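You operate a simulated robot arm through the tools that you are given. There is no shell and no other tool. Be economical: measure what you need, move in short steps, check, and stop when the job is done.

You are at the controls of a simulated robot arm. One attempt, no reset.

Task
Close the displayed gap with the matching shim and test for level.
Fine: free the clamp with the white knob, slot the shim in, lock the clamp again, push the test button once. Where these are worked on the way, their far stop is far enough and under half their travel is too little: clamp with the white knob.

It is judged by the outcome, as a careful person would: the job done as asked, and still so three seconds after it is handed in. It fails if anything else is knocked over, pushed out of place, dropped, spilled or broken.

Robot
A 6-joint arm with a four-finger gripper on a trunk, on a base that drives. Base frame: it is fixed to the floor where the robot stands at the start and does not move with it; the origin is under the middle of the robot, x ahead of it, y to its left, z up; the surface under the hand at the start is at about z = 0.86. Units: m, rad, N and s.
With the tool pointing down near the work surface it reaches from about 0.14 to 0.92 m from the robot's upright axis, wherever it stands. Its first joint turns from -2.897 to 2.897 rad. Places, roughly: clamp with the black knob [0.5, -0.5, 0.9]; clamp with the blue knob [-0.5, 0.9, 0.9]; clamp with the green knob [0.4, 0.5, 0.9]; clamp with the red knob [-0.7, 0.9, 0.9]; clamp with the white knob [0.5, 0, 0.9]; levelling block [0.6, 0.1, 0.9]; shim slot [0.6, 0.1, 0.9]; test button of the levelling block [0.6, 0.1, 0.9]. Payload 3.43 kg.
The TCP is the grasp point between the finger pads, 0.03 m short of the fingertips. In the tool frame z runs along the fingers and y along their closing line. The gripper opens to 0.12 m. The gripper's body begins 0.085 m behind the TCP.
Orientation is that of the tool frame in the base frame, as [roll, pitch, yaw] about the fixed x, y, z axes, in that order (R = Rz(yaw) Ry(pitch) Rx(roll)). With the fingers straight down and closing along the base's y, the tool's x points along the base's -x, its y along +y and its z along -z.

Tools
- The arm moves only by the tool nudge_tool. Its argument "commands" is a list of rows, each a list of 3 entries, a list of its own where there are three numbers: the shift along the tool's x, y, z in m, then the turn, a rotation vector about the tool's x, y, z in rad, then the finger opening in m, from 0 to 0.12. In form: [[[tx, ty, tz], [rx, ry, rz], gripper], ...]. A call has 1 to 12 rows; each row shifts and turns the commanded pose from where the row before left it, along the tool's axes as they then stand. A row lasts 0.2 s, in which the tool goes at most 0.05 m and 0.15 rad; a call with a longer step from one row to the next is refused whole, and so is a gripper value outside its range. Where a pose cannot be reached the arm comes as near as it can. A force on the tool above 40 N (or 10 N above the force at the start of the call, whichever is more), or a blocked arm, ends the call early, and 0.2 s more pass. The fingers move at their own pace and stop on an object; they squeeze with about 22 N. The grip force told is the motor's: it shows also when the fingers shut on nothing. Time passes only in rows, and 0.2 s behind the last, so rows that do not move let the fingers close. The reply holds the time, the measured pose of the TCP, the force on the tool along the base axes, the opening and the grip force, in the units named above and with some noise, with the torque about the TCP (base axes, N m) and any sound that the robot's microphone picked up.
- Cameras (640 x 400 px; columns grow to the right, rows downward): "scene" is now at [0.0677, 0.1836, 1.5145]; the picture's right is [-0.20, -0.98, 0.00], its down [-0.49, 0.10, -0.87] and it looks along [0.85, -0.17, -0.50] (base axes); focal length 225 px, centre (320, 200). "wrist" rides on the gripper at [0.071, -0.017, -0.12] in the tool frame; the picture's right is [0.23, 0.97, 0.00], its down [-0.81, 0.19, -0.55] and it looks along [-0.54, 0.13, 0.83] (tool axes); focal length 275 px, centre (320, 200).
- capture(camera): a new picture of that camera. It takes no simulated time.
- move_column(by): slides the trunk up (or, below 0, down) by that many m; the arm and the scene camera ride with it, the base frame stays. It gives what a move gives, with no picture.
- steer(legs): drives the robot by 1 to 6 legs, each [ahead, left, turn to the left] in m, m and rad, along the robot's own axes; the way and the turn of a leg run together, so that a leg with both is an arc; at most 1.5 m and 3.142 rad a leg. The arm and the cameras ride along, it lands a little off, and it stops where it bumps. It gives what a move gives.
- head_to(pan, tilt): turns the head with the scene camera to pan (to the left, within 2.094 rad either way) and tilt (down, from -0.506 to 1.204), counted from straight ahead of the robot. It gives what a move gives.
- measure_at(camera, pixels): for up to 12 pixels [column, row] of the newest picture of that camera ("zoom" is the newest enlarged one), the place [x, y, z] in the base frame of the surface seen there, good to about 0.002 m. It takes no simulated time.
- zoom(camera, box): a new picture of the part [left, top, right, bottom] of that camera's present view, enlarged. It takes no simulated time.
- hand_in(): hands the job in; it is judged then, once.

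Keep the steps short. Do not move on a guess: measure, check each grasp and each placing, and mend mistakes. In all there are 80 turns and 68 pictures (those below and enlarged ones count). Leave the gripper open and the arm clear of the work at the hand-in unless told otherwise, and finish with a single line.

The tools are called after "Call:" by a JSON object that holds its "fn" and its "kwargs". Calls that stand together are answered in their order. nudge_tool: Moves the arm, as the interface text tells. Its arguments: {"type":"object","properties":{"commands":{"type":"array"}},"required":["commands"]} The other tools are called the same way: move_column (by) slides the trunk up or down; steer (legs) drives the base; head_to (pan, tilt) turns the head that bears the scene camera; capture (camera) takes a picture; measure_at (camera, pixels) gives the place of the surface under pixels of a picture; zoom (camera, box) takes an enlarged picture of a part of a camera's view; hand_in () hands the job in.

At the start:

```text
time: 0.0
eef_pos: [0.5151, -0.0461, 1.2162]
ee_rot: [-3.141, 0.001, -3.141]
ft_force: [-0.2, 0.9, -0.1]
torque: [-0.03, -0.01, 0.01]
grip_width: 0.1202
finger_force: 0.1
trunk travel left (down, up): [-0.075, 0.465]
robot x, y, heading: [-0.0021, -0.0005, -0.002]
head pan, tilt: [-0.709, 1.141]
```

scene: 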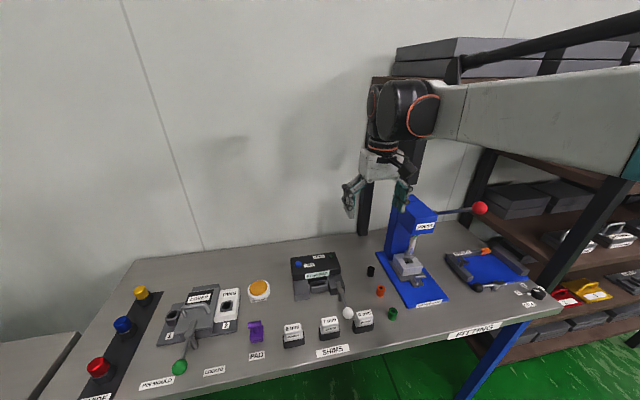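
wrist: 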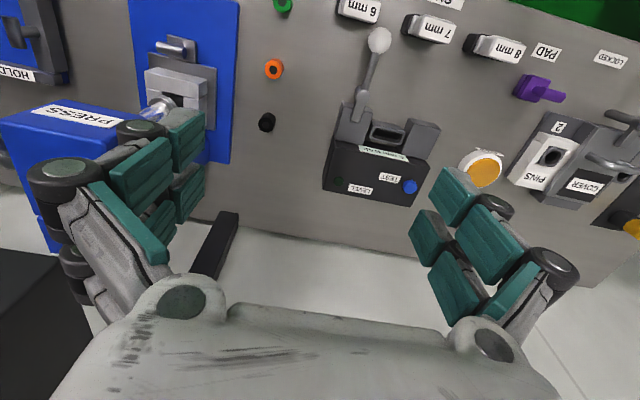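

I see the levelling block around scene (318,272) and three shims (6, 7, 8 mm) in front of it. I zoom in on the block and shims to read the display.

Call:
{"fn": "zoom", "kwargs": {"camera": "scene", "box": [270, 240, 390, 315]}}

Call:
{"fn": "zoom", "kwargs": {"camera": "scene", "box": [265, 295, 405, 365]}}

Call:
{"fn": "zoom", "kwargs": {"camera": "wrist", "box": [300, 0, 540, 220]}}

```text
5.33 times, centred on (330, 278) of scene
```

zoom: 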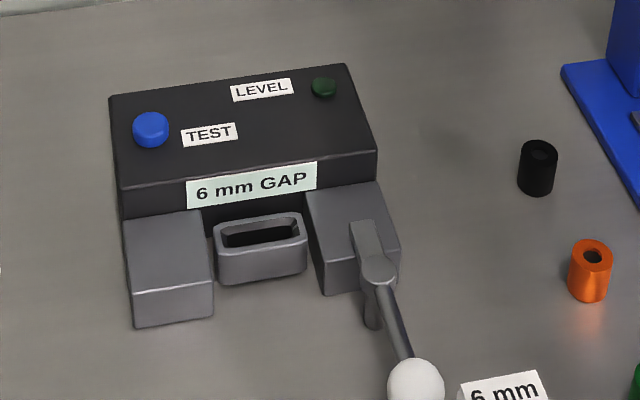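

```text
4.57 times, centred on (335, 330) of scene
```

zoom: 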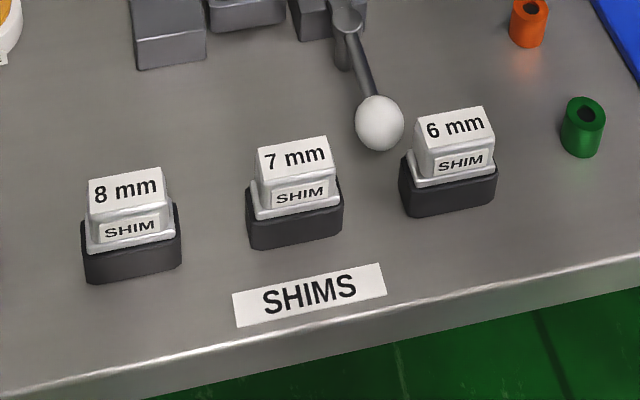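

```text
1.82 times, centred on (420, 110) of wrist
```

zoom: 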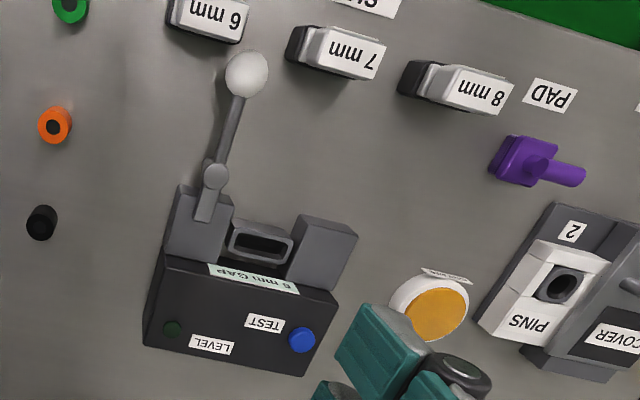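

The display says "6 mm GAP", so I need the 6 mm shim. I take closer views of the clamp and the 6 mm shim to measure them.

Call:
{"fn": "zoom", "kwargs": {"camera": "scene", "box": [300, 265, 380, 335]}}

Call:
{"fn": "measure_at", "kwargs": {"camera": "scene", "pixels": [[298, 264], [348, 313], [342, 293], [363, 312], [365, 324], [319, 284], [314, 274], [344, 280], [338, 278], [375, 326], [302, 296]]}}

```text
5.71 times, centred on (340, 300) of scene
```

zoom: 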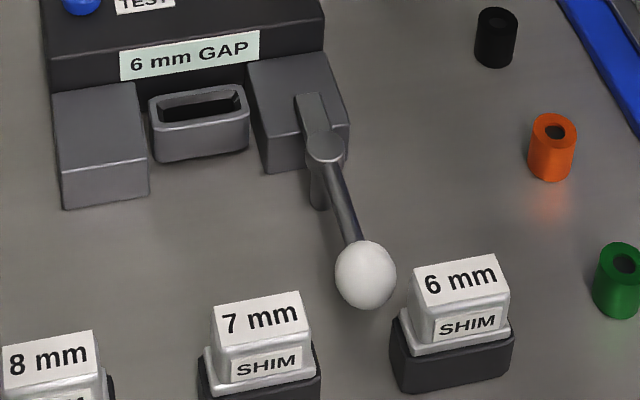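

```text
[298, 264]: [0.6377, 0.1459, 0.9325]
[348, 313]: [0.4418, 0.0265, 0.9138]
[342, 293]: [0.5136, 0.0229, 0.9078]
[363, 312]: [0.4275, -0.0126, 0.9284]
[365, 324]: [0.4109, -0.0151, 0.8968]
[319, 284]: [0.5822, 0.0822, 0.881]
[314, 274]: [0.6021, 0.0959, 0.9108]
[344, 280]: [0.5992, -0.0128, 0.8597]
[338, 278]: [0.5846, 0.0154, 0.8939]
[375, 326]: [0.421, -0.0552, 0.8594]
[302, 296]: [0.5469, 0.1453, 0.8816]
```

The clamp's handle runs toward the robot, knob at about zoom (365,275). I measure the pivot, arm, knob, socket and shim details.

Call:
{"fn": "measure_at", "kwargs": {"camera": "zoom", "pixels": [[366, 268], [348, 210], [324, 148], [318, 190], [308, 102], [157, 103], [243, 93], [165, 125], [246, 117], [200, 105], [340, 180], [320, 60]]}}

Call:
{"fn": "measure_at", "kwargs": {"camera": "zoom", "pixels": [[412, 270], [493, 256], [508, 300], [425, 320], [395, 318], [512, 330], [402, 388], [512, 370], [420, 335], [405, 312], [508, 326], [460, 275]]}}

```text
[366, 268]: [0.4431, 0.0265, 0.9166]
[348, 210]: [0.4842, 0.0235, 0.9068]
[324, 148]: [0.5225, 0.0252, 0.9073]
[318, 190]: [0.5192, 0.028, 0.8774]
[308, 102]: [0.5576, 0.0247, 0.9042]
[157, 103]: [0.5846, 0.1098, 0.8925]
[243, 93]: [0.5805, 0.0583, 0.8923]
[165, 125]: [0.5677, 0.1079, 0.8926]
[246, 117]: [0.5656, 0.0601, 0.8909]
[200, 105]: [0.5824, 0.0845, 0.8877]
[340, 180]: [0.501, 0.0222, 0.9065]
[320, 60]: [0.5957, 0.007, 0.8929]
```

```text
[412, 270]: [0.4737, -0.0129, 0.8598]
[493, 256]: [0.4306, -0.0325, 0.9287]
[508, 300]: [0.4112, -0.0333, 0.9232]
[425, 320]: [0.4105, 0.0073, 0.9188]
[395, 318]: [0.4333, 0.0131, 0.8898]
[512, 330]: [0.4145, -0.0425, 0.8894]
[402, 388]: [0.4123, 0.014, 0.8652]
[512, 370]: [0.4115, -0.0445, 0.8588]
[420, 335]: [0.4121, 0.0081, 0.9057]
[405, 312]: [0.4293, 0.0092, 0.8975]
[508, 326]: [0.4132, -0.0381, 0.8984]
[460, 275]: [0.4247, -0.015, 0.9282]
```

Pivot is near (0.522, 0.025), knob near (0.443, 0.026, ~0.905). I need to know how the handle hinges, so I zoom with the wrist camera.

Call:
{"fn": "zoom", "kwargs": {"camera": "wrist", "box": [320, 15, 460, 150]}}

Call:
{"fn": "zoom", "kwargs": {"camera": "scene", "box": [130, 280, 250, 390]}}

```text
2.96 times, centred on (390, 82) of wrist
```

zoom: 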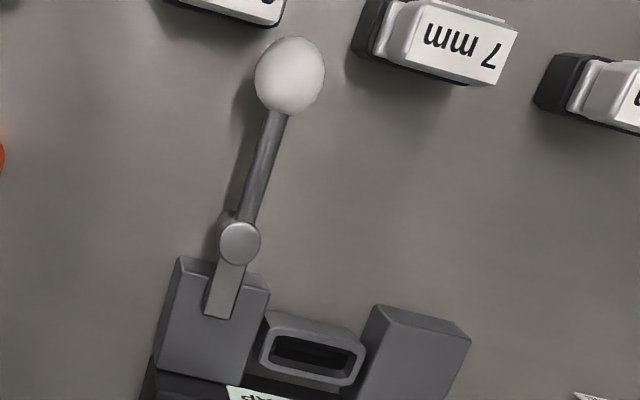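

```text
3.64 times, centred on (190, 335) of scene
```

zoom: 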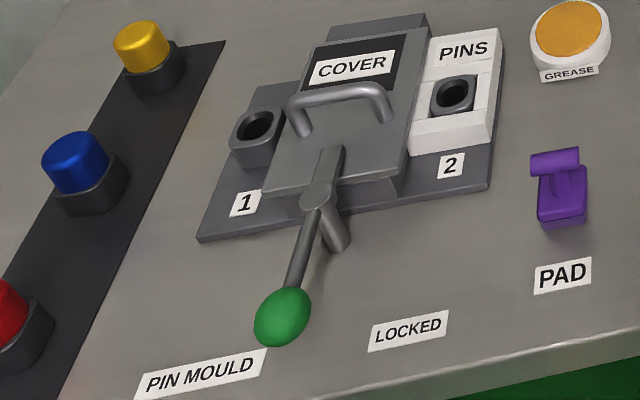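

Tongue rests on the right block and the handle turns on a vertical post; the 6 mm shim blocks its right side, so it should swing left (+y). I bring the hand above the rod just inside the knob (x 0.463, y 0.025) with a 0.045 opening.

Call:
{"fn": "nudge_tool", "kwargs": {"commands": [[[0.0075, 0.0102, 0.031], [0, 0, 0], 0.045], [[0.0075, 0.0102, 0.031], [0, 0, 0], 0.045], [[0.0075, 0.0102, 0.031], [0, 0, 0], 0.045], [[0.0075, 0.0102, 0.031], [0, 0, 0], 0.045], [[0.0075, 0.0102, 0.031], [0, 0, 0], 0.045], [[0.0075, 0.0102, 0.031], [0, 0, 0], 0.045], [[0.0075, 0.0102, 0.031], [0, 0, 0], 0.045]]}}

Call:
{"fn": "capture", "kwargs": {"camera": "wrist"}}

Call:
{"fn": "capture", "kwargs": {"camera": "scene"}}

```text
time: 1.6
eef_pos: [0.4635, 0.0248, 0.9977]
ee_rot: [3.141, 0.0, 3.136]
ft_force: [-2.1, 2.4, 0.8]
torque: [-0.18, -0.14, 0.01]
grip_width: 0.0451
finger_force: 0.1
trunk travel left (down, up): [-0.075, 0.465]
robot x, y, heading: [0.0018, -0.0006, 0.002]
head pan, tilt: [-0.709, 1.141]
```

```text
59 pictures are left
```

wrist: 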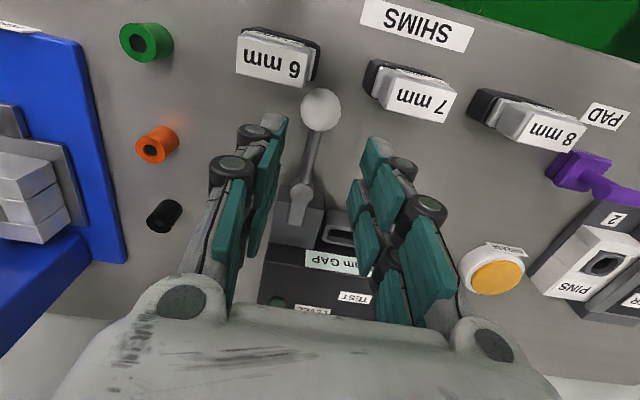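

```text
58 pictures are left
```

scene: 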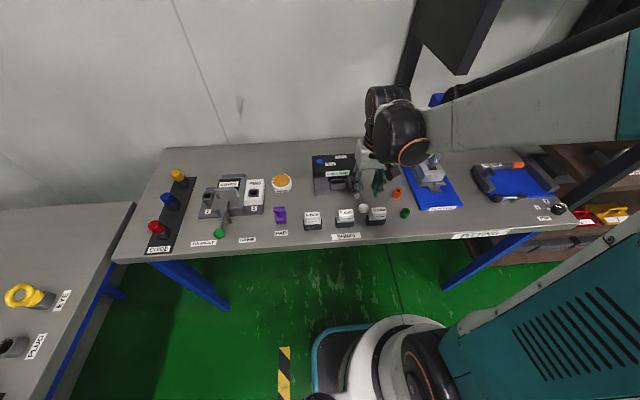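

The fingers straddle the rod in line. I go down 0.073 so the tips sit at about 0.895, beside the rod.

Call:
{"fn": "nudge_tool", "kwargs": {"commands": [[[0, 0.001, 0.025], [0, 0, 0], 0.045], [[0, 0, 0.025], [0, 0, 0], 0.045], [[0, 0, 0.023], [0, 0, 0], 0.045], [[0, 0, 0], [0, 0, 0], 0.045]]}}

Call:
{"fn": "capture", "kwargs": {"camera": "wrist"}}

```text
time: 2.6
eef_pos: [0.4629, 0.0275, 0.9251]
ee_rot: [-3.141, 0.0, 3.141]
ft_force: [0.6, 1.3, 0.0]
torque: [0.0, 0.06, 0.01]
grip_width: 0.045
finger_force: 0.1
trunk travel left (down, up): [-0.075, 0.465]
robot x, y, heading: [-0.0025, -0.0039, -0.004]
head pan, tilt: [-0.709, 1.141]
```

```text
57 pictures are left
```

wrist: 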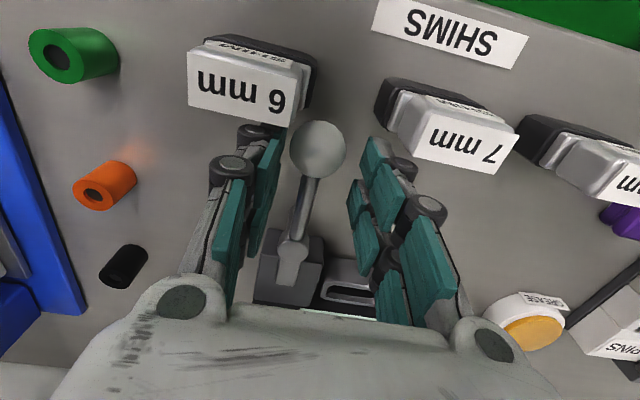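

Fingers are either side of the rod. Before pushing left, I check where the 7 mm shim's rear edge is, relative to the left finger's path.

Call:
{"fn": "measure_at", "kwargs": {"camera": "wrist", "pixels": [[412, 160], [378, 125], [500, 175], [290, 125], [190, 110], [315, 150], [305, 205], [294, 252], [290, 280], [372, 170], [255, 190], [350, 294]]}}

```text
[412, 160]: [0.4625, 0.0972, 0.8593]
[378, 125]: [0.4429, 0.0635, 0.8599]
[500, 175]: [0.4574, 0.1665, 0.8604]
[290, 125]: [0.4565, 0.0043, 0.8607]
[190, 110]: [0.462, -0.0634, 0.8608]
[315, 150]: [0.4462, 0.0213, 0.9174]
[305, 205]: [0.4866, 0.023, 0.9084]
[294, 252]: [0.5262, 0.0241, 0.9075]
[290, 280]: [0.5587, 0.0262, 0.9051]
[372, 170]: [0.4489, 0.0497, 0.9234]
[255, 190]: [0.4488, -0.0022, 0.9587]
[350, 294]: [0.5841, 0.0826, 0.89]
```

All shims lie at x below 0.443 there, so the way is clear. I push left: close the 18 mm slack, then turn a little about the pivot (0.526, 0.024) and read the force.

Call:
{"fn": "nudge_tool", "kwargs": {"commands": [[[0, 0.007, 0], [0, 0, 0], 0.045], [[0, 0.007, 0], [0, 0, 0], 0.045], [[-0.0026, 0.0074, 0], [0, 0, 0.12], 0.045], [[-0.0026, 0.0074, 0], [0, 0, 0.12], 0.045], [[-0.0026, 0.0074, 0], [0, 0, 0.12], 0.045]]}}

Call:
{"fn": "capture", "kwargs": {"camera": "wrist"}}

```text
time: 3.4
eef_pos: [0.4664, 0.0368, 0.9257]
ee_rot: [-3.132, 0.002, 3.047]
ft_force: [1.0, -26.7, -0.4]
torque: [-0.57, -0.41, 0.47]
grip_width: 0.0593
finger_force: 12.6
trunk travel left (down, up): [-0.075, 0.465]
robot x, y, heading: [0.0024, -0.0015, -0.002]
head pan, tilt: [-0.709, 1.141]
stopped in row 3: the force on the tool passed its limit at 46 N (the readings are from after the stop); the commanded pose is now the measured one
```

```text
56 pictures are left
```

wrist: 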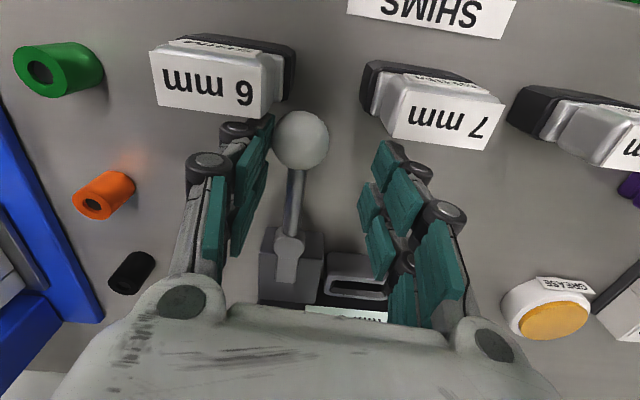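

Pushing left met a hard stop (46 N) and the handle didn't turn. I back off, straighten the hand, narrow the fingers, and test the other way with very small steps; the shim's rear edge (x≈0.435) leaves room at the rod.

Call:
{"fn": "nudge_tool", "kwargs": {"commands": [[[0, -0.006, 0], [0, 0, -0.047], 0.045], [[0, -0.006, 0], [0, 0, -0.047], 0.045], [[0, 0, 0], [0, 0, 0], 0.03], [[0, 0, 0], [0, 0, 0], 0.03]]}}

Call:
{"fn": "nudge_tool", "kwargs": {"commands": [[[0, -0.006, 0], [0, 0, 0], 0.03], [[0, -0.003, 0], [0, 0, 0], 0.03], [[0, -0.003, 0], [0, 0, 0], 0.03], [[0, -0.003, 0], [0, 0, 0], 0.03]]}}

Call:
{"fn": "capture", "kwargs": {"camera": "wrist"}}

```text
time: 4.4
eef_pos: [0.4641, 0.0281, 0.9254]
ee_rot: [-3.135, 0.001, -3.137]
ft_force: [-2.9, -16.1, 4.7]
torque: [-0.47, 0.12, 0.2]
grip_width: 0.0401
finger_force: 8.6
trunk travel left (down, up): [-0.075, 0.465]
robot x, y, heading: [0.0014, -0.0019, -0.007]
head pan, tilt: [-0.709, 1.141]
```

```text
time: 5.4
eef_pos: [0.4642, 0.0145, 0.9251]
ee_rot: [-3.135, 0.002, -3.136]
ft_force: [-0.6, 1.5, -2.0]
torque: [0.31, -0.04, 0.13]
grip_width: 0.0308
finger_force: 34.0
trunk travel left (down, up): [-0.075, 0.465]
robot x, y, heading: [-0.001, -0.0019, -0.004]
head pan, tilt: [-0.709, 1.141]
```

```text
55 pictures are left
```

wrist: 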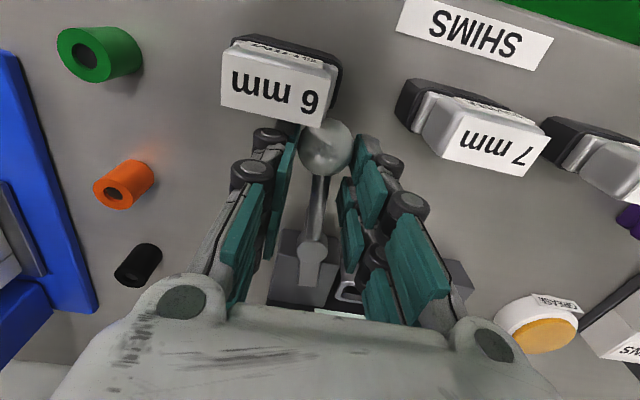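

The hand moved to y=0.0145 with little force. I check whether the handle turned.

Call:
{"fn": "measure_at", "kwargs": {"camera": "wrist", "pixels": [[326, 145], [318, 200], [312, 250], [309, 280], [322, 108]]}}

Call:
{"fn": "zoom", "kwargs": {"camera": "scene", "box": [310, 160, 410, 230]}}

```text
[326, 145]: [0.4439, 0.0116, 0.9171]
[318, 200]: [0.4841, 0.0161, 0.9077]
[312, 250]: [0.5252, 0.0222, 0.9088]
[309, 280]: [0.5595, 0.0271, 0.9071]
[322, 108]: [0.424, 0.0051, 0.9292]
```

```text
5.71 times, centred on (360, 195) of scene
```

zoom: 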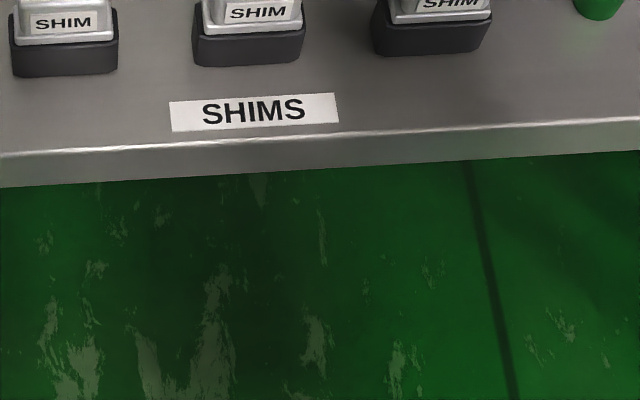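

The handle did turn right: knob y went from 0.023 to 0.012. Before going on, I check the clearance between the knob and the 6 mm shim's rear edge, at wrist (222-330, 100-125).

Call:
{"fn": "zoom", "kwargs": {"camera": "wrist", "box": [210, 20, 390, 190]}}

Call:
{"fn": "measure_at", "kwargs": {"camera": "wrist", "pixels": [[225, 104], [270, 112], [316, 121], [320, 118], [325, 110], [305, 120], [300, 148], [351, 148], [326, 172], [326, 123], [333, 85], [325, 62]]}}

```text
2.35 times, centred on (300, 105) of wrist
```

zoom: 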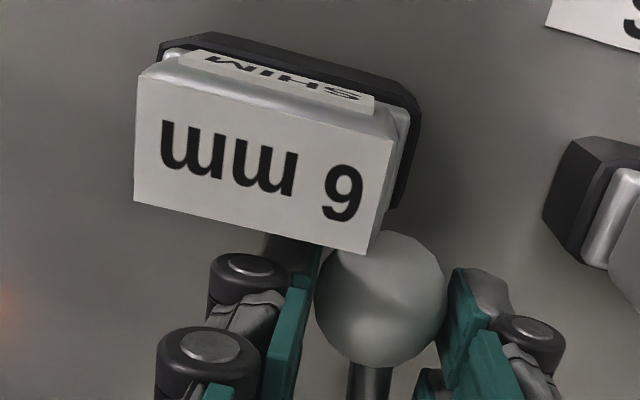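

```text
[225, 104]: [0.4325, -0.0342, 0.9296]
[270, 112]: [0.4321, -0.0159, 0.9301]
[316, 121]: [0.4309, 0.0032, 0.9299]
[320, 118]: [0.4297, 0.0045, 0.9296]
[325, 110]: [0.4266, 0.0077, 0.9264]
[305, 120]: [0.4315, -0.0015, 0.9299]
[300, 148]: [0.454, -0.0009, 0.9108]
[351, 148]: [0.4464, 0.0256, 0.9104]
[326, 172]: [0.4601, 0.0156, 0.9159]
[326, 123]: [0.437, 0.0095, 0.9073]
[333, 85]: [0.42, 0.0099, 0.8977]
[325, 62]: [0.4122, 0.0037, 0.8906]
```

The margin is thin (about a millimetre) but grows as the knob swings away. I open slightly to stop pinching the knob, and turn on about the pivot in small steps.

Call:
{"fn": "nudge_tool", "kwargs": {"commands": [[[-0.002, 0, 0], [0, 0, 0], 0.036], [[-0.0012, -0.006, 0], [0, 0, -0.1], 0.036], [[-0.0012, -0.006, 0], [0, 0, -0.1], 0.036], [[-0.0012, -0.006, 0], [0, 0, -0.1], 0.036]]}}

Call:
{"fn": "zoom", "kwargs": {"camera": "wrist", "box": [150, 10, 450, 300]}}

```text
time: 6.4
eef_pos: [0.4734, -0.0029, 0.9254]
ee_rot: [-3.134, -0.001, -2.834]
ft_force: [-0.1, 0.5, 0.2]
torque: [0.0, -0.02, 0.0]
grip_width: 0.0365
finger_force: 0.3
trunk travel left (down, up): [-0.075, 0.465]
robot x, y, heading: [0.0007, 0.0021, -0.002]
head pan, tilt: [-0.709, 1.141]
```

```text
1.38 times, centred on (300, 155) of wrist
```

zoom: 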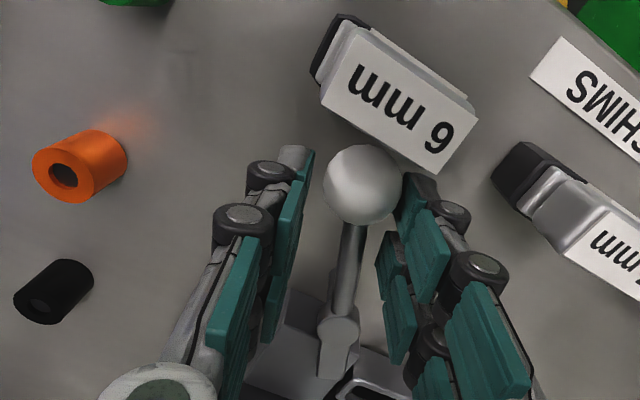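

No contact; the shim stays straight. I check the bushings on the right for the swing.

Call:
{"fn": "measure_at", "kwargs": {"camera": "zoom", "pixels": [[66, 172], [124, 160], [50, 300], [90, 270], [363, 175], [338, 325], [340, 365]]}}

```text
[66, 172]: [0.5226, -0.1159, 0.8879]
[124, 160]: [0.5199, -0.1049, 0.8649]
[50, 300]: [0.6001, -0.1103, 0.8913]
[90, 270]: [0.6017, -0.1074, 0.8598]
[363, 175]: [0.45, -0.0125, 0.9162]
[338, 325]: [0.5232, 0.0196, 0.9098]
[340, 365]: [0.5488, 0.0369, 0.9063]
```

Orange bush begins at y≈-0.105; the knob's outermost reach is about -0.073. Continuing the swing.

Call:
{"fn": "nudge_tool", "kwargs": {"commands": [[[-0.0017, -0.0077, 0], [0, 0, -0.14], 0.036], [[-0.0017, -0.0077, 0], [0, 0, -0.14], 0.036], [[-0.0017, -0.0077, 0], [0, 0, -0.14], 0.036], [[-0.0017, -0.0077, 0], [0, 0, -0.14], 0.036], [[-0.0017, -0.0077, 0], [0, 0, -0.14], 0.036]]}}

Call:
{"fn": "capture", "kwargs": {"camera": "wrist"}}

```text
time: 7.6
eef_pos: [0.5018, -0.0308, 0.9248]
ee_rot: [-3.135, -0.005, -2.135]
ft_force: [-0.5, 0.2, 0.6]
torque: [-0.01, 0.01, 0.02]
grip_width: 0.0364
finger_force: 0.0
trunk travel left (down, up): [-0.075, 0.465]
robot x, y, heading: [0.0008, 0.0027, -0.007]
head pan, tilt: [-0.709, 1.141]
```

```text
51 pictures are left
```

wrist: 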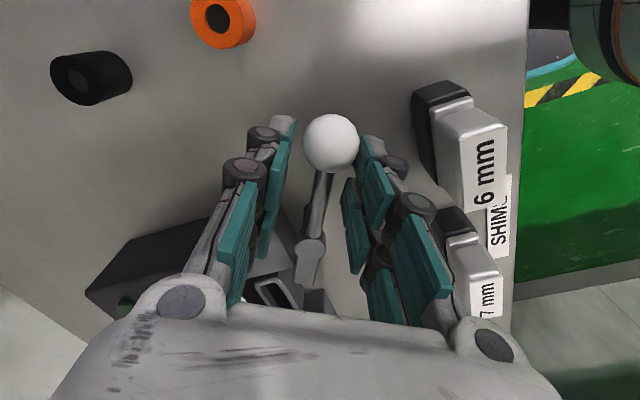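

Swing going freely (about 1.0 rad). I continue toward the far stop.

Call:
{"fn": "nudge_tool", "kwargs": {"commands": [[[-0.0017, -0.0077, 0], [0, 0, -0.14], 0.036], [[-0.0017, -0.0077, 0], [0, 0, -0.14], 0.036], [[-0.0017, -0.0077, 0], [0, 0, -0.14], 0.036], [[-0.0017, -0.0077, 0], [0, 0, -0.14], 0.036]]}}

Call:
{"fn": "capture", "kwargs": {"camera": "wrist"}}

```text
time: 8.6
eef_pos: [0.5323, -0.0338, 0.9257]
ee_rot: [3.14, -0.007, -1.577]
ft_force: [-8.0, 1.4, -1.9]
torque: [0.08, 0.19, -0.21]
grip_width: 0.0407
finger_force: 4.3
trunk travel left (down, up): [-0.075, 0.465]
robot x, y, heading: [-0.0027, -0.0004, -0.003]
head pan, tilt: [-0.709, 1.141]
```

```text
50 pictures are left
```

wrist: 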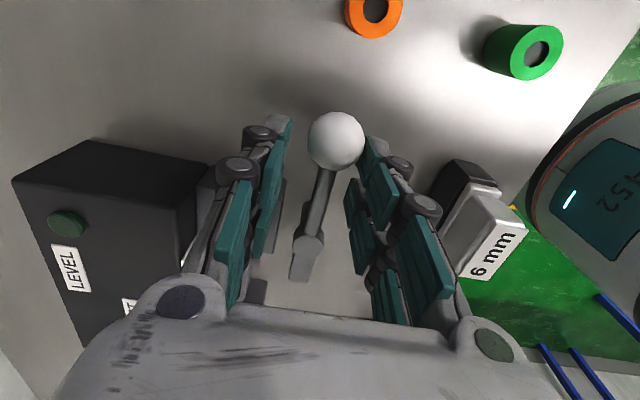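

A reaction of about 8 N with the finger pushed back suggests the far stop. I measure the handle angle.

Call:
{"fn": "measure_at", "kwargs": {"camera": "wrist", "pixels": [[335, 140], [322, 190], [310, 245], [302, 270]]}}

Call:
{"fn": "nudge_tool", "kwargs": {"commands": [[[0, -0.004, 0], [0, 0, -0.03], 0.036], [[0, -0.002, 0], [0, 0, 0], 0.036]]}}

Call:
{"fn": "capture", "kwargs": {"camera": "wrist"}}

```text
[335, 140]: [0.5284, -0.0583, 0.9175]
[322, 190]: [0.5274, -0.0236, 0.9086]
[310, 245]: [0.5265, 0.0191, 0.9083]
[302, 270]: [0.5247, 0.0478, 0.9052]
```

```text
time: 9.2
eef_pos: [0.5355, -0.0333, 0.9258]
ee_rot: [3.141, -0.006, -1.548]
ft_force: [-25.7, 2.5, -8.7]
torque: [0.27, 0.38, -0.54]
grip_width: 0.0497
finger_force: 12.0
trunk travel left (down, up): [-0.075, 0.465]
robot x, y, heading: [-0.0017, 0.0004, 0.0]
head pan, tilt: [-0.709, 1.141]
```

```text
49 pictures are left
```

wrist: 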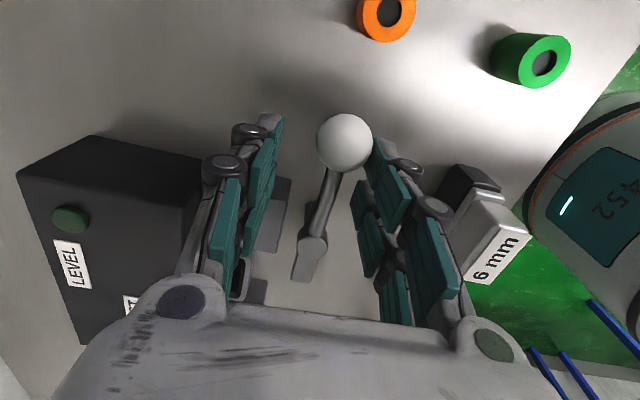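

Handle is at its 90° far stop: clamp free. I back off 8 mm and rise straight up.

Call:
{"fn": "nudge_tool", "kwargs": {"commands": [[[0, 0.006, 0], [0, 0, 0.03], 0.05], [[0, 0.004, 0], [0, 0, 0], 0.05], [[0, 0, -0.02], [0, 0, 0], 0.05], [[0, 0, -0.04], [0, 0, 0], 0.05], [[0, 0, -0.045], [0, 0, 0], 0.07], [[0, 0, -0.045], [0, 0, 0.15], 0.07]]}}

Call:
{"fn": "capture", "kwargs": {"camera": "wrist"}}

```text
time: 10.6
eef_pos: [0.5489, -0.0378, 1.072]
ee_rot: [-3.141, -0.005, -1.736]
ft_force: [0.3, 0.0, 1.2]
torque: [-0.01, 0.0, 0.01]
grip_width: 0.0701
finger_force: 0.0
trunk travel left (down, up): [-0.075, 0.465]
robot x, y, heading: [0.001, -0.0009, -0.006]
head pan, tilt: [-0.709, 1.141]
```

```text
48 pictures are left
```

wrist: 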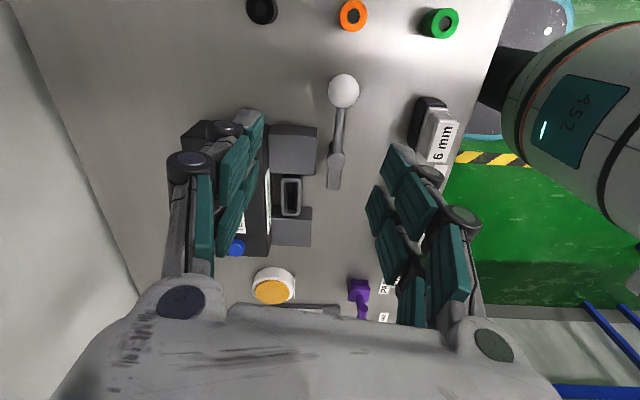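

Clamp stays open. Now I turn the hand back to its original heading (about +1.40 rad about tool z), staying at this height.

Call:
{"fn": "nudge_tool", "kwargs": {"commands": [[[0, 0, 0], [0, 0, 0.1405], 0.08], [[0, 0, 0], [0, 0, 0.1405], 0.08], [[0, 0, 0], [0, 0, 0.1405], 0.08], [[0, 0, 0], [0, 0, 0.1405], 0.08], [[0, 0, 0], [0, 0, 0.1405], 0.08], [[0, 0, 0], [0, 0, 0.1405], 0.08], [[0, 0, 0], [0, 0, 0.1405], 0.08], [[0, 0, 0], [0, 0, 0.1405], 0.08], [[0, 0, 0], [0, 0, 0.1405], 0.08], [[0, 0, 0], [0, 0, 0.1405], 0.08]]}}

Call:
{"fn": "nudge_tool", "kwargs": {"commands": [[[0.04, 0.008, 0], [0, 0, 0], 0.08], [[0.04, 0.008, 0], [0, 0, 0], 0.08], [[0.04, 0.006, 0], [0, 0, 0], 0.08], [[0, 0, 0], [0, 0, 0], 0.08]]}}

Call:
{"fn": "capture", "kwargs": {"camera": "wrist"}}

Call:
{"fn": "zoom", "kwargs": {"camera": "scene", "box": [300, 140, 420, 230]}}

```text
time: 12.8
eef_pos: [0.5422, -0.0365, 1.0723]
ee_rot: [-3.135, 0.001, -3.139]
ft_force: [0.3, -0.4, -0.2]
torque: [0.01, -0.02, 0.0]
grip_width: 0.08
finger_force: 0.1
trunk travel left (down, up): [-0.075, 0.465]
robot x, y, heading: [-0.0019, -0.0007, -0.001]
head pan, tilt: [-0.709, 1.141]
```

```text
time: 13.4
eef_pos: [0.5311, -0.0255, 1.0713]
ee_rot: [-3.134, 0.006, -3.135]
ft_force: [1.2, 0.1, -0.2]
torque: [0.02, 0.04, -0.02]
grip_width: 0.0799
finger_force: 0.2
trunk travel left (down, up): [-0.075, 0.465]
robot x, y, heading: [-0.0003, 0.0002, 0.002]
head pan, tilt: [-0.709, 1.141]
stopped in row 2: the arm was blocked; the commanded pose is now the measured one
```

```text
47 pictures are left
```

wrist: 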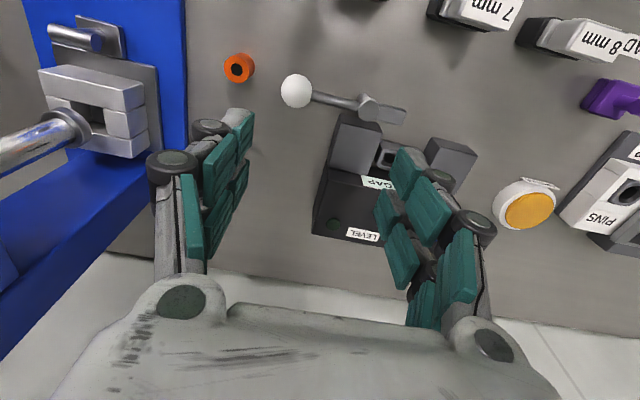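

```text
4.44 times, centred on (360, 185) of scene
```

zoom: 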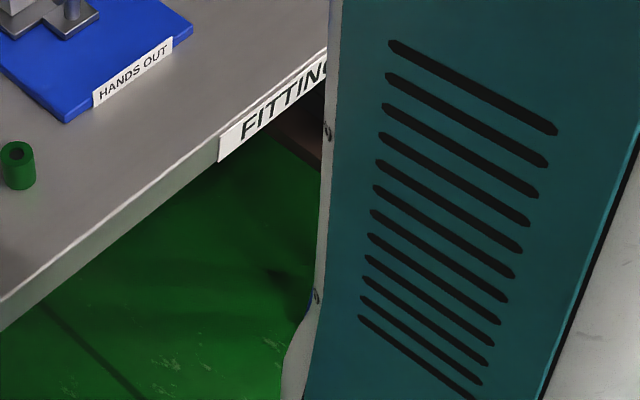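

The arm was blocked at x=0.531 with no contact force. I look at the scene to see why.

Call:
{"fn": "capture", "kwargs": {"camera": "scene"}}

```text
45 pictures are left
```

scene: 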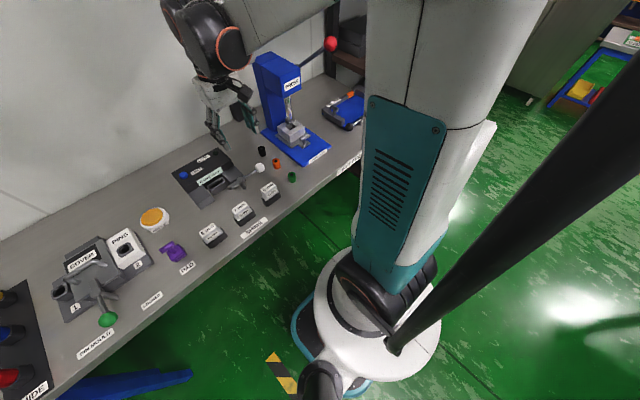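

Nothing touches the arm. I retry with smaller steps and a slight rise.

Call:
{"fn": "nudge_tool", "kwargs": {"commands": [[[0.015, 0.002, -0.01], [0, 0, 0], 0.08], [[0.015, 0.002, -0.01], [0, 0, 0], 0.08], [[0.015, 0.002, 0], [0, 0, 0], 0.08], [[0.015, 0.002, 0], [0, 0, 0], 0.08], [[0.015, 0.002, 0], [0, 0, 0], 0.08], [[0.015, 0.002, 0], [0, 0, 0], 0.08], [[0.015, 0.002, 0], [0, 0, 0], 0.08]]}}

Call:
{"fn": "capture", "kwargs": {"camera": "wrist"}}

```text
time: 15.0
eef_pos: [0.4243, -0.0114, 1.0907]
ee_rot: [-3.133, 0.004, -3.138]
ft_force: [-1.6, -0.2, -0.2]
torque: [0.0, -0.01, -0.01]
grip_width: 0.0801
finger_force: 0.1
trunk travel left (down, up): [-0.075, 0.465]
robot x, y, heading: [-0.0015, -0.0039, -0.001]
head pan, tilt: [-0.709, 1.141]
```

```text
44 pictures are left
```

wrist: 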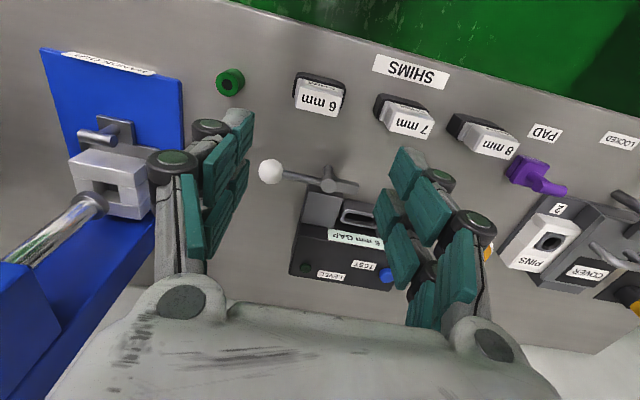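

It moved now; TCP is above the 6 mm shim. I measure the shim and the socket from this view via an enlargement.

Call:
{"fn": "zoom", "kwargs": {"camera": "wrist", "box": [260, 60, 400, 150]}}

Call:
{"fn": "zoom", "kwargs": {"camera": "scene", "box": [160, 150, 300, 240]}}

```text
4.44 times, centred on (330, 105) of wrist
```

zoom: 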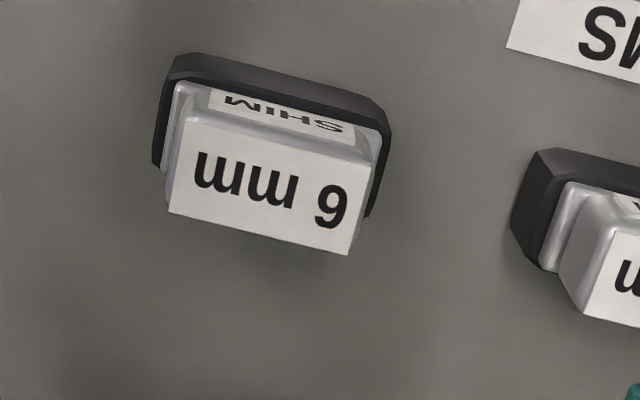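

```text
4.44 times, centred on (230, 195) of scene
```

zoom: 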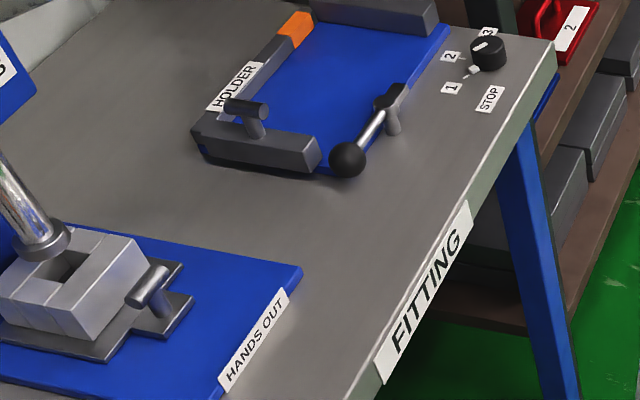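

I measure the label corners, grip sides and flange.

Call:
{"fn": "measure_at", "kwargs": {"camera": "wrist", "pixels": [[301.5, 88], [297, 107], [336, 116.5], [340.5, 98], [319, 101], [343, 104], [297.5, 80], [345, 92], [294, 95], [376, 214], [350, 210], [362, 218]]}}

Call:
{"fn": "zoom", "kwargs": {"camera": "wrist", "box": [280, 160, 420, 250]}}

```text
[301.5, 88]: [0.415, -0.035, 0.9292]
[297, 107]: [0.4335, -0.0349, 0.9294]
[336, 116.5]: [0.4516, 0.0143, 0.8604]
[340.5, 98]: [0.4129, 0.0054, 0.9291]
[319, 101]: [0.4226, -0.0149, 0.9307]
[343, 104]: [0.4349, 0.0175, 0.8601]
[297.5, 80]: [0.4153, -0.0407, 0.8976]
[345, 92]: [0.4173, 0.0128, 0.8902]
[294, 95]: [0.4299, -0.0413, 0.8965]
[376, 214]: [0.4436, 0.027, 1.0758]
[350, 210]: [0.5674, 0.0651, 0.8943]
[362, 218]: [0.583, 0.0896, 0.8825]
```

```text
4.44 times, centred on (350, 205) of wrist
```

zoom: 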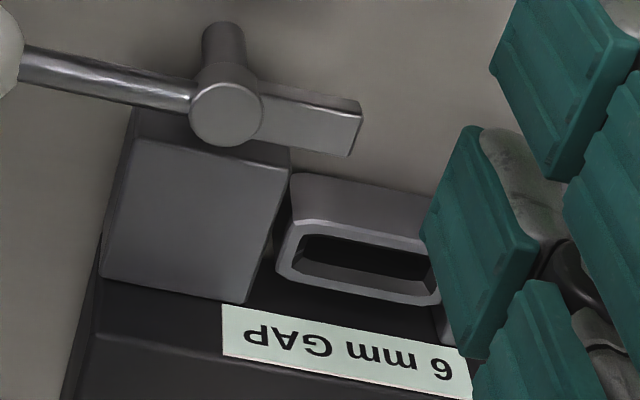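

Shim centre ≈ (0.4225, -0.014). Now measure the socket rim in the enlarged view.

Call:
{"fn": "measure_at", "kwargs": {"camera": "zoom", "pixels": [[297, 230], [287, 262], [281, 272], [300, 225], [415, 245], [360, 237], [350, 288], [420, 299], [400, 295], [320, 282], [380, 265], [310, 232]]}}

Call:
{"fn": "nudge_tool", "kwargs": {"commands": [[[0.001, -0.0015, 0.03], [0, 0, 0], 0.075], [[0.0005, -0.0015, 0.03], [0, 0, 0], 0.075], [[0, 0, 0.03], [0, 0, 0], 0.075], [[0, 0, 0.03], [0, 0, 0], 0.075], [[0, 0, 0.02], [0, 0, 0], 0.075], [[0, 0, 0], [0, 0, 0], 0.075]]}}

Call:
{"fn": "capture", "kwargs": {"camera": "wrist"}}

```text
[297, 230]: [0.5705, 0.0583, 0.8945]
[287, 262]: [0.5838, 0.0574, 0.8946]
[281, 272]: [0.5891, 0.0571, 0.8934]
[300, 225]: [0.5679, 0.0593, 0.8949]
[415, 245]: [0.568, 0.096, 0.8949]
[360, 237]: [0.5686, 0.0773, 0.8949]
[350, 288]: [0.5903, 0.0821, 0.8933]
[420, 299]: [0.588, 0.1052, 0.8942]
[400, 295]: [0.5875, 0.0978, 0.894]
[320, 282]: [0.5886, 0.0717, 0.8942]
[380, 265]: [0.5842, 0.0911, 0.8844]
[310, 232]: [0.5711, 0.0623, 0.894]
```

```text
time: 16.4
eef_pos: [0.4229, -0.0147, 0.9508]
ee_rot: [-3.135, 0.006, -3.136]
ft_force: [0.0, -0.9, 0.6]
torque: [-0.03, 0.01, 0.0]
grip_width: 0.0748
finger_force: 0.0
trunk travel left (down, up): [-0.075, 0.465]
robot x, y, heading: [0.0024, 0.0037, 0.001]
head pan, tilt: [-0.709, 1.141]
```

```text
40 pictures are left
```

wrist: 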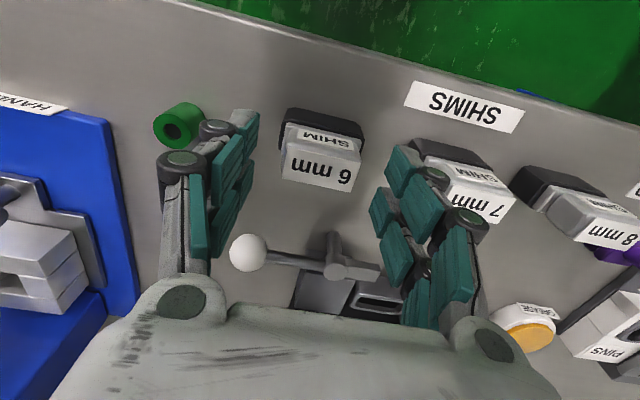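

The shim sits centrally between the fingers. I narrow to 0.062, go down to z≈0.932 (tips 0.902, just above the flange), and close.

Call:
{"fn": "nudge_tool", "kwargs": {"commands": [[[0, 0, 0], [0, 0, 0], 0.062], [[0, 0, 0.009], [0, 0, 0], 0.062], [[0, 0, 0.009], [0, 0, 0], 0.062], [[0, 0, 0], [0, 0, 0], 0.04], [[0, 0, 0], [0, 0, 0], 0.03], [[0, 0, 0], [0, 0, 0], 0.03]]}}

Call:
{"fn": "capture", "kwargs": {"camera": "wrist"}}

```text
time: 17.8
eef_pos: [0.423, -0.0152, 0.933]
ee_rot: [-3.135, 0.007, -3.134]
ft_force: [-0.6, 0.4, 0.0]
torque: [-0.03, -0.01, 0.0]
grip_width: 0.0457
finger_force: 21.8
trunk travel left (down, up): [-0.075, 0.465]
robot x, y, heading: [0.0012, -0.0022, -0.007]
head pan, tilt: [-0.709, 1.141]
```

```text
39 pictures are left
```

wrist: 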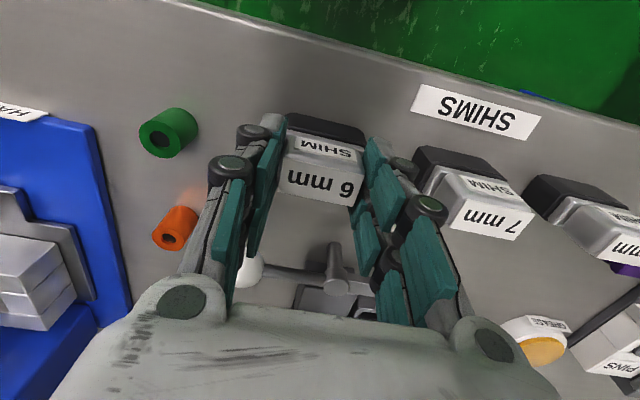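

Gripped at 0.0457 m, 22 N. I lift straight up slowly and check.

Call:
{"fn": "nudge_tool", "kwargs": {"commands": [[[0, 0, -0.01], [0, 0, 0], 0.03], [[0, 0, -0.015], [0, 0, 0], 0.03], [[0, 0, -0.025], [0, 0, 0], 0.03], [[0, 0, -0.03], [0, 0, 0], 0.03], [[0, 0, 0], [0, 0, 0], 0.03]]}}

Call:
{"fn": "capture", "kwargs": {"camera": "wrist"}}

```text
time: 19.0
eef_pos: [0.4229, -0.0158, 1.0143]
ee_rot: [-3.134, 0.005, -3.134]
ft_force: [-0.3, 0.3, -0.8]
torque: [0.0, -0.03, -0.02]
grip_width: 0.0455
finger_force: 22.2
trunk travel left (down, up): [-0.075, 0.465]
robot x, y, heading: [0.0005, -0.0007, -0.004]
head pan, tilt: [-0.709, 1.141]
```

```text
38 pictures are left
```

wrist: 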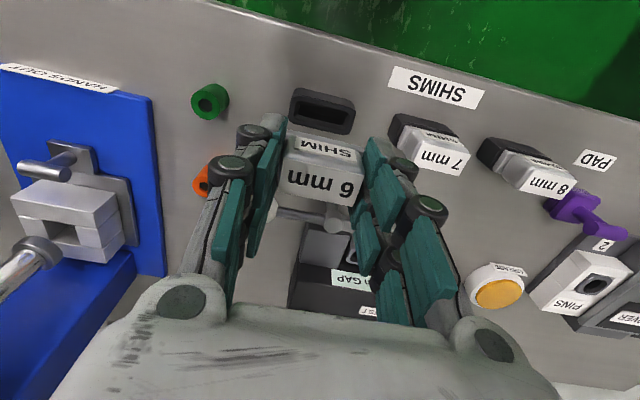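

The shim is out and its empty holder hole is visible at (322,112). I measure that hole as reference for the shim's offset in my grip.

Call:
{"fn": "zoom", "kwargs": {"camera": "wrist", "box": [270, 75, 380, 215]}}

Call:
{"fn": "measure_at", "kwargs": {"camera": "wrist", "pixels": [[291, 105], [294, 92], [352, 105], [346, 130], [325, 94], [320, 124], [300, 98], [300, 117], [350, 115]]}}

```text
2.86 times, centred on (325, 145) of wrist
```

zoom: 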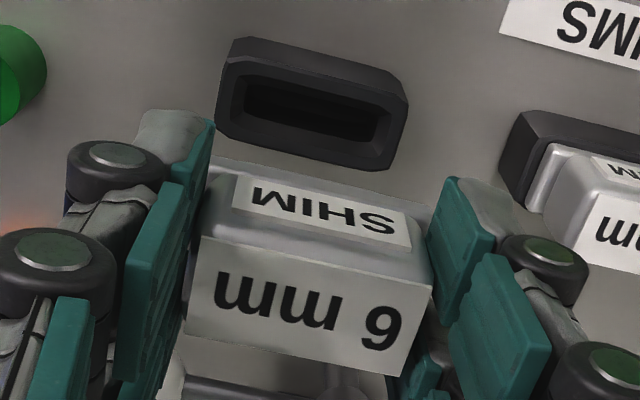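

```text
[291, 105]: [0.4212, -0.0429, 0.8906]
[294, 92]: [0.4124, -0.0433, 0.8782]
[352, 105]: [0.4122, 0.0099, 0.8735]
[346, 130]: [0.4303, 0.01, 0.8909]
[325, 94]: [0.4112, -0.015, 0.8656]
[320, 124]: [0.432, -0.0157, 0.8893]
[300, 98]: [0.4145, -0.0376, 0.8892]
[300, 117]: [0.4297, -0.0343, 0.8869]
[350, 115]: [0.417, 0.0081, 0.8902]
```

I measure the holder rim and hole edges more exactly in the enlarged view.

Call:
{"fn": "measure_at", "kwargs": {"camera": "zoom", "pixels": [[310, 76], [300, 160], [222, 105], [400, 140], [312, 68], [248, 85], [378, 118], [245, 120], [370, 148], [290, 290], [308, 228]]}}

```text
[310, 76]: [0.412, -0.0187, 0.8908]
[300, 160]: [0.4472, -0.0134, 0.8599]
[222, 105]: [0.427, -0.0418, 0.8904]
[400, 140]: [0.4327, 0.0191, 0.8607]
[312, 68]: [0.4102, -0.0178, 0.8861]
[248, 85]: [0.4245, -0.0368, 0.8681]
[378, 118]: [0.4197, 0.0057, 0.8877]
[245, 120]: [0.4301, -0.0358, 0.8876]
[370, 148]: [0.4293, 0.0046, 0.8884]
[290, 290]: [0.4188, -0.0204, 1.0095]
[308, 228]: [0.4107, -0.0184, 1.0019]
```

The shim is centred on the TCP (holder centre 0.4225, -0.0155). Slot centre ≈ (0.578, 0.0835). I move over it at z≈1.03.

Call:
{"fn": "nudge_tool", "kwargs": {"commands": [[[0, 0, -0.016], [0, 0, 0], 0.03], [[-0.026, 0.0165, 0], [0, 0, 0], 0.03], [[-0.026, 0.0165, 0], [0, 0, 0], 0.03], [[-0.026, 0.0165, 0], [0, 0, 0], 0.03], [[-0.026, 0.0165, 0], [0, 0, 0], 0.03], [[-0.026, 0.0165, 0], [0, 0, 0], 0.03], [[-0.0255, 0.0165, 0], [0, 0, 0], 0.03], [[0, 0, 0], [0, 0, 0], 0.03]]}}

Call:
{"fn": "capture", "kwargs": {"camera": "wrist"}}

Call:
{"fn": "capture", "kwargs": {"camera": "scene"}}

```text
time: 20.8
eef_pos: [0.5784, 0.0842, 1.0288]
ee_rot: [-3.135, 0.003, -3.135]
ft_force: [0.8, -1.0, -1.9]
torque: [0.01, -0.01, 0.02]
grip_width: 0.0457
finger_force: 22.7
trunk travel left (down, up): [-0.075, 0.465]
robot x, y, heading: [0.0014, 0.0014, 0.0]
head pan, tilt: [-0.709, 1.141]
```

```text
36 pictures are left
```

wrist: 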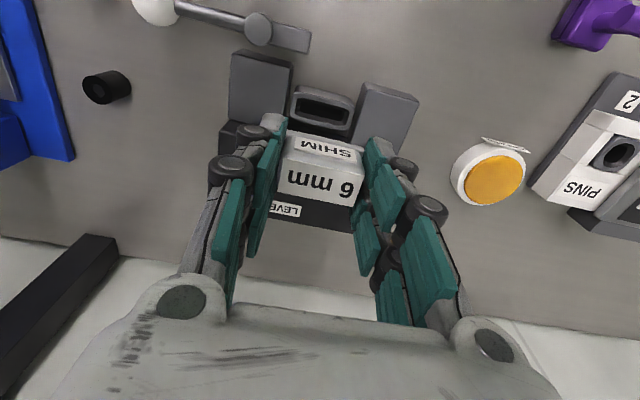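

```text
35 pictures are left
```

scene: 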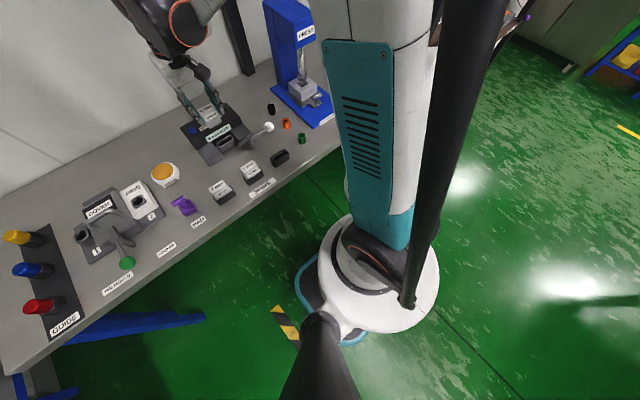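

The slot is visible at wrist (322,108). I enlarge and measure its centre again.

Call:
{"fn": "zoom", "kwargs": {"camera": "wrist", "box": [270, 70, 380, 150]}}

```text
5.00 times, centred on (325, 110) of wrist
```

zoom: 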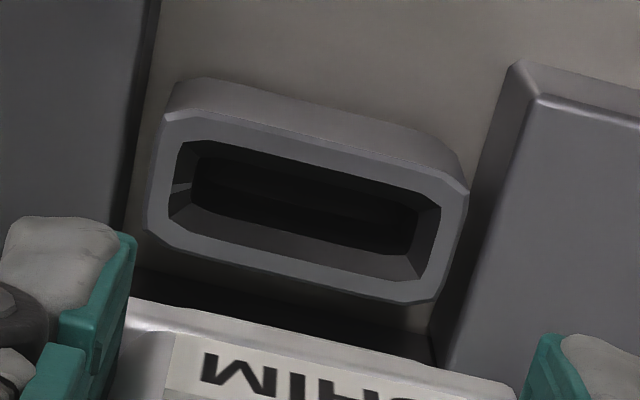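

Call:
{"fn": "measure_at", "kwargs": {"camera": "zoom", "pixels": [[320, 145], [285, 270], [160, 170], [450, 240], [178, 150], [172, 215], [440, 210], [425, 285], [330, 158], [285, 250], [430, 298], [157, 230]]}}

```text
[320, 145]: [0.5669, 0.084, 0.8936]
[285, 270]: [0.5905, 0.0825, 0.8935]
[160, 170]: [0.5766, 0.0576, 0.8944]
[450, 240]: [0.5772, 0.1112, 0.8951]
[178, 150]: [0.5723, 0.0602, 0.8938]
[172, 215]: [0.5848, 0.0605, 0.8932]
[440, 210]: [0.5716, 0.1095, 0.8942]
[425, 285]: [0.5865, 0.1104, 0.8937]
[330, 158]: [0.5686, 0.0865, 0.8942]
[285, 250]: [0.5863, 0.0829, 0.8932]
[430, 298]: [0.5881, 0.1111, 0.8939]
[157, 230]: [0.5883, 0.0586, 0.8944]
```

Slot centre is (0.5785, 0.0845); the TCP is within 0.5 mm. Seated height should be about z=0.937. I descend in steps, slow at the end.

Call:
{"fn": "nudge_tool", "kwargs": {"commands": [[[0, 0, 0.02], [0, 0, 0], 0.03], [[0, 0, 0.02], [0, 0, 0], 0.03], [[0, 0, 0.01], [0, 0, 0], 0.03], [[0, 0, 0], [0, 0, 0], 0.03]]}}

Call:
{"fn": "nudge_tool", "kwargs": {"commands": [[[0, 0, 0.007], [0, 0, 0], 0.03], [[0, 0, 0.007], [0, 0, 0], 0.03], [[0, 0, 0.007], [0, 0, 0], 0.03], [[0, 0, 0.006], [0, 0, 0], 0.03], [[0, 0, 0.005], [0, 0, 0], 0.03], [[0, 0, 0.005], [0, 0, 0], 0.03], [[0, 0, 0.004], [0, 0, 0], 0.03]]}}

Call:
{"fn": "capture", "kwargs": {"camera": "wrist"}}

```text
time: 21.8
eef_pos: [0.5789, 0.0849, 0.9789]
ee_rot: [-3.136, 0.006, -3.134]
ft_force: [0.5, -0.4, -1.9]
torque: [0.0, 0.02, 0.03]
grip_width: 0.0457
finger_force: 21.8
trunk travel left (down, up): [-0.075, 0.465]
robot x, y, heading: [0.0004, 0.0016, -0.0]
head pan, tilt: [-0.709, 1.141]
```

```text
time: 23.4
eef_pos: [0.5779, 0.0838, 0.9382]
ee_rot: [-3.135, 0.006, -3.134]
ft_force: [0.1, 0.5, -1.3]
torque: [-0.03, -0.01, -0.04]
grip_width: 0.0456
finger_force: 22.2
trunk travel left (down, up): [-0.075, 0.465]
robot x, y, heading: [-0.0009, -0.0006, 0.002]
head pan, tilt: [-0.709, 1.141]
```

```text
33 pictures are left
```

wrist: 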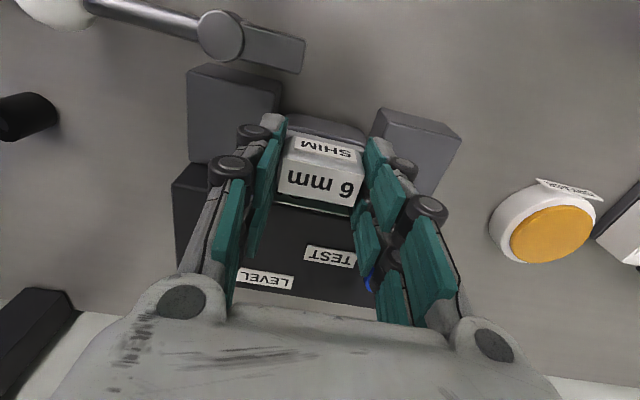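

It went in without resistance to z=0.938. I press a few millimetres further to feel the seat.

Call:
{"fn": "nudge_tool", "kwargs": {"commands": [[[0, 0, 0.002], [0, 0, 0], 0.03], [[0, 0, 0.002], [0, 0, 0], 0.03], [[0, 0, 0], [0, 0, 0], 0.03]]}}

Call:
{"fn": "zoom", "kwargs": {"camera": "wrist", "box": [250, 90, 390, 220]}}

```text
time: 24.2
eef_pos: [0.5777, 0.0833, 0.9341]
ee_rot: [-3.135, 0.006, -3.135]
ft_force: [1.1, 2.9, 12.5]
torque: [0.07, -0.01, 0.04]
grip_width: 0.0458
finger_force: 22.1
trunk travel left (down, up): [-0.075, 0.465]
robot x, y, heading: [-0.0019, -0.0025, -0.004]
head pan, tilt: [-0.709, 1.141]
```

```text
3.08 times, centred on (320, 155) of wrist
```

zoom: 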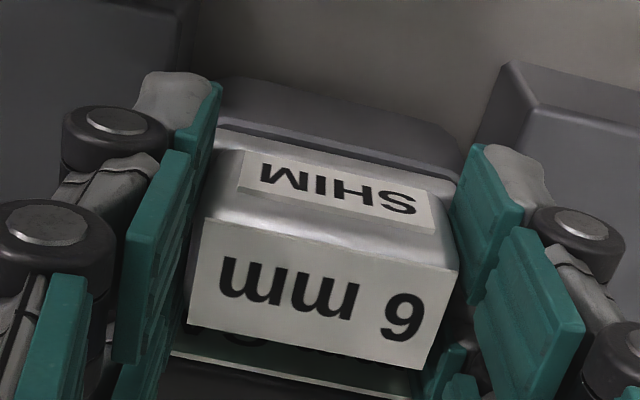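

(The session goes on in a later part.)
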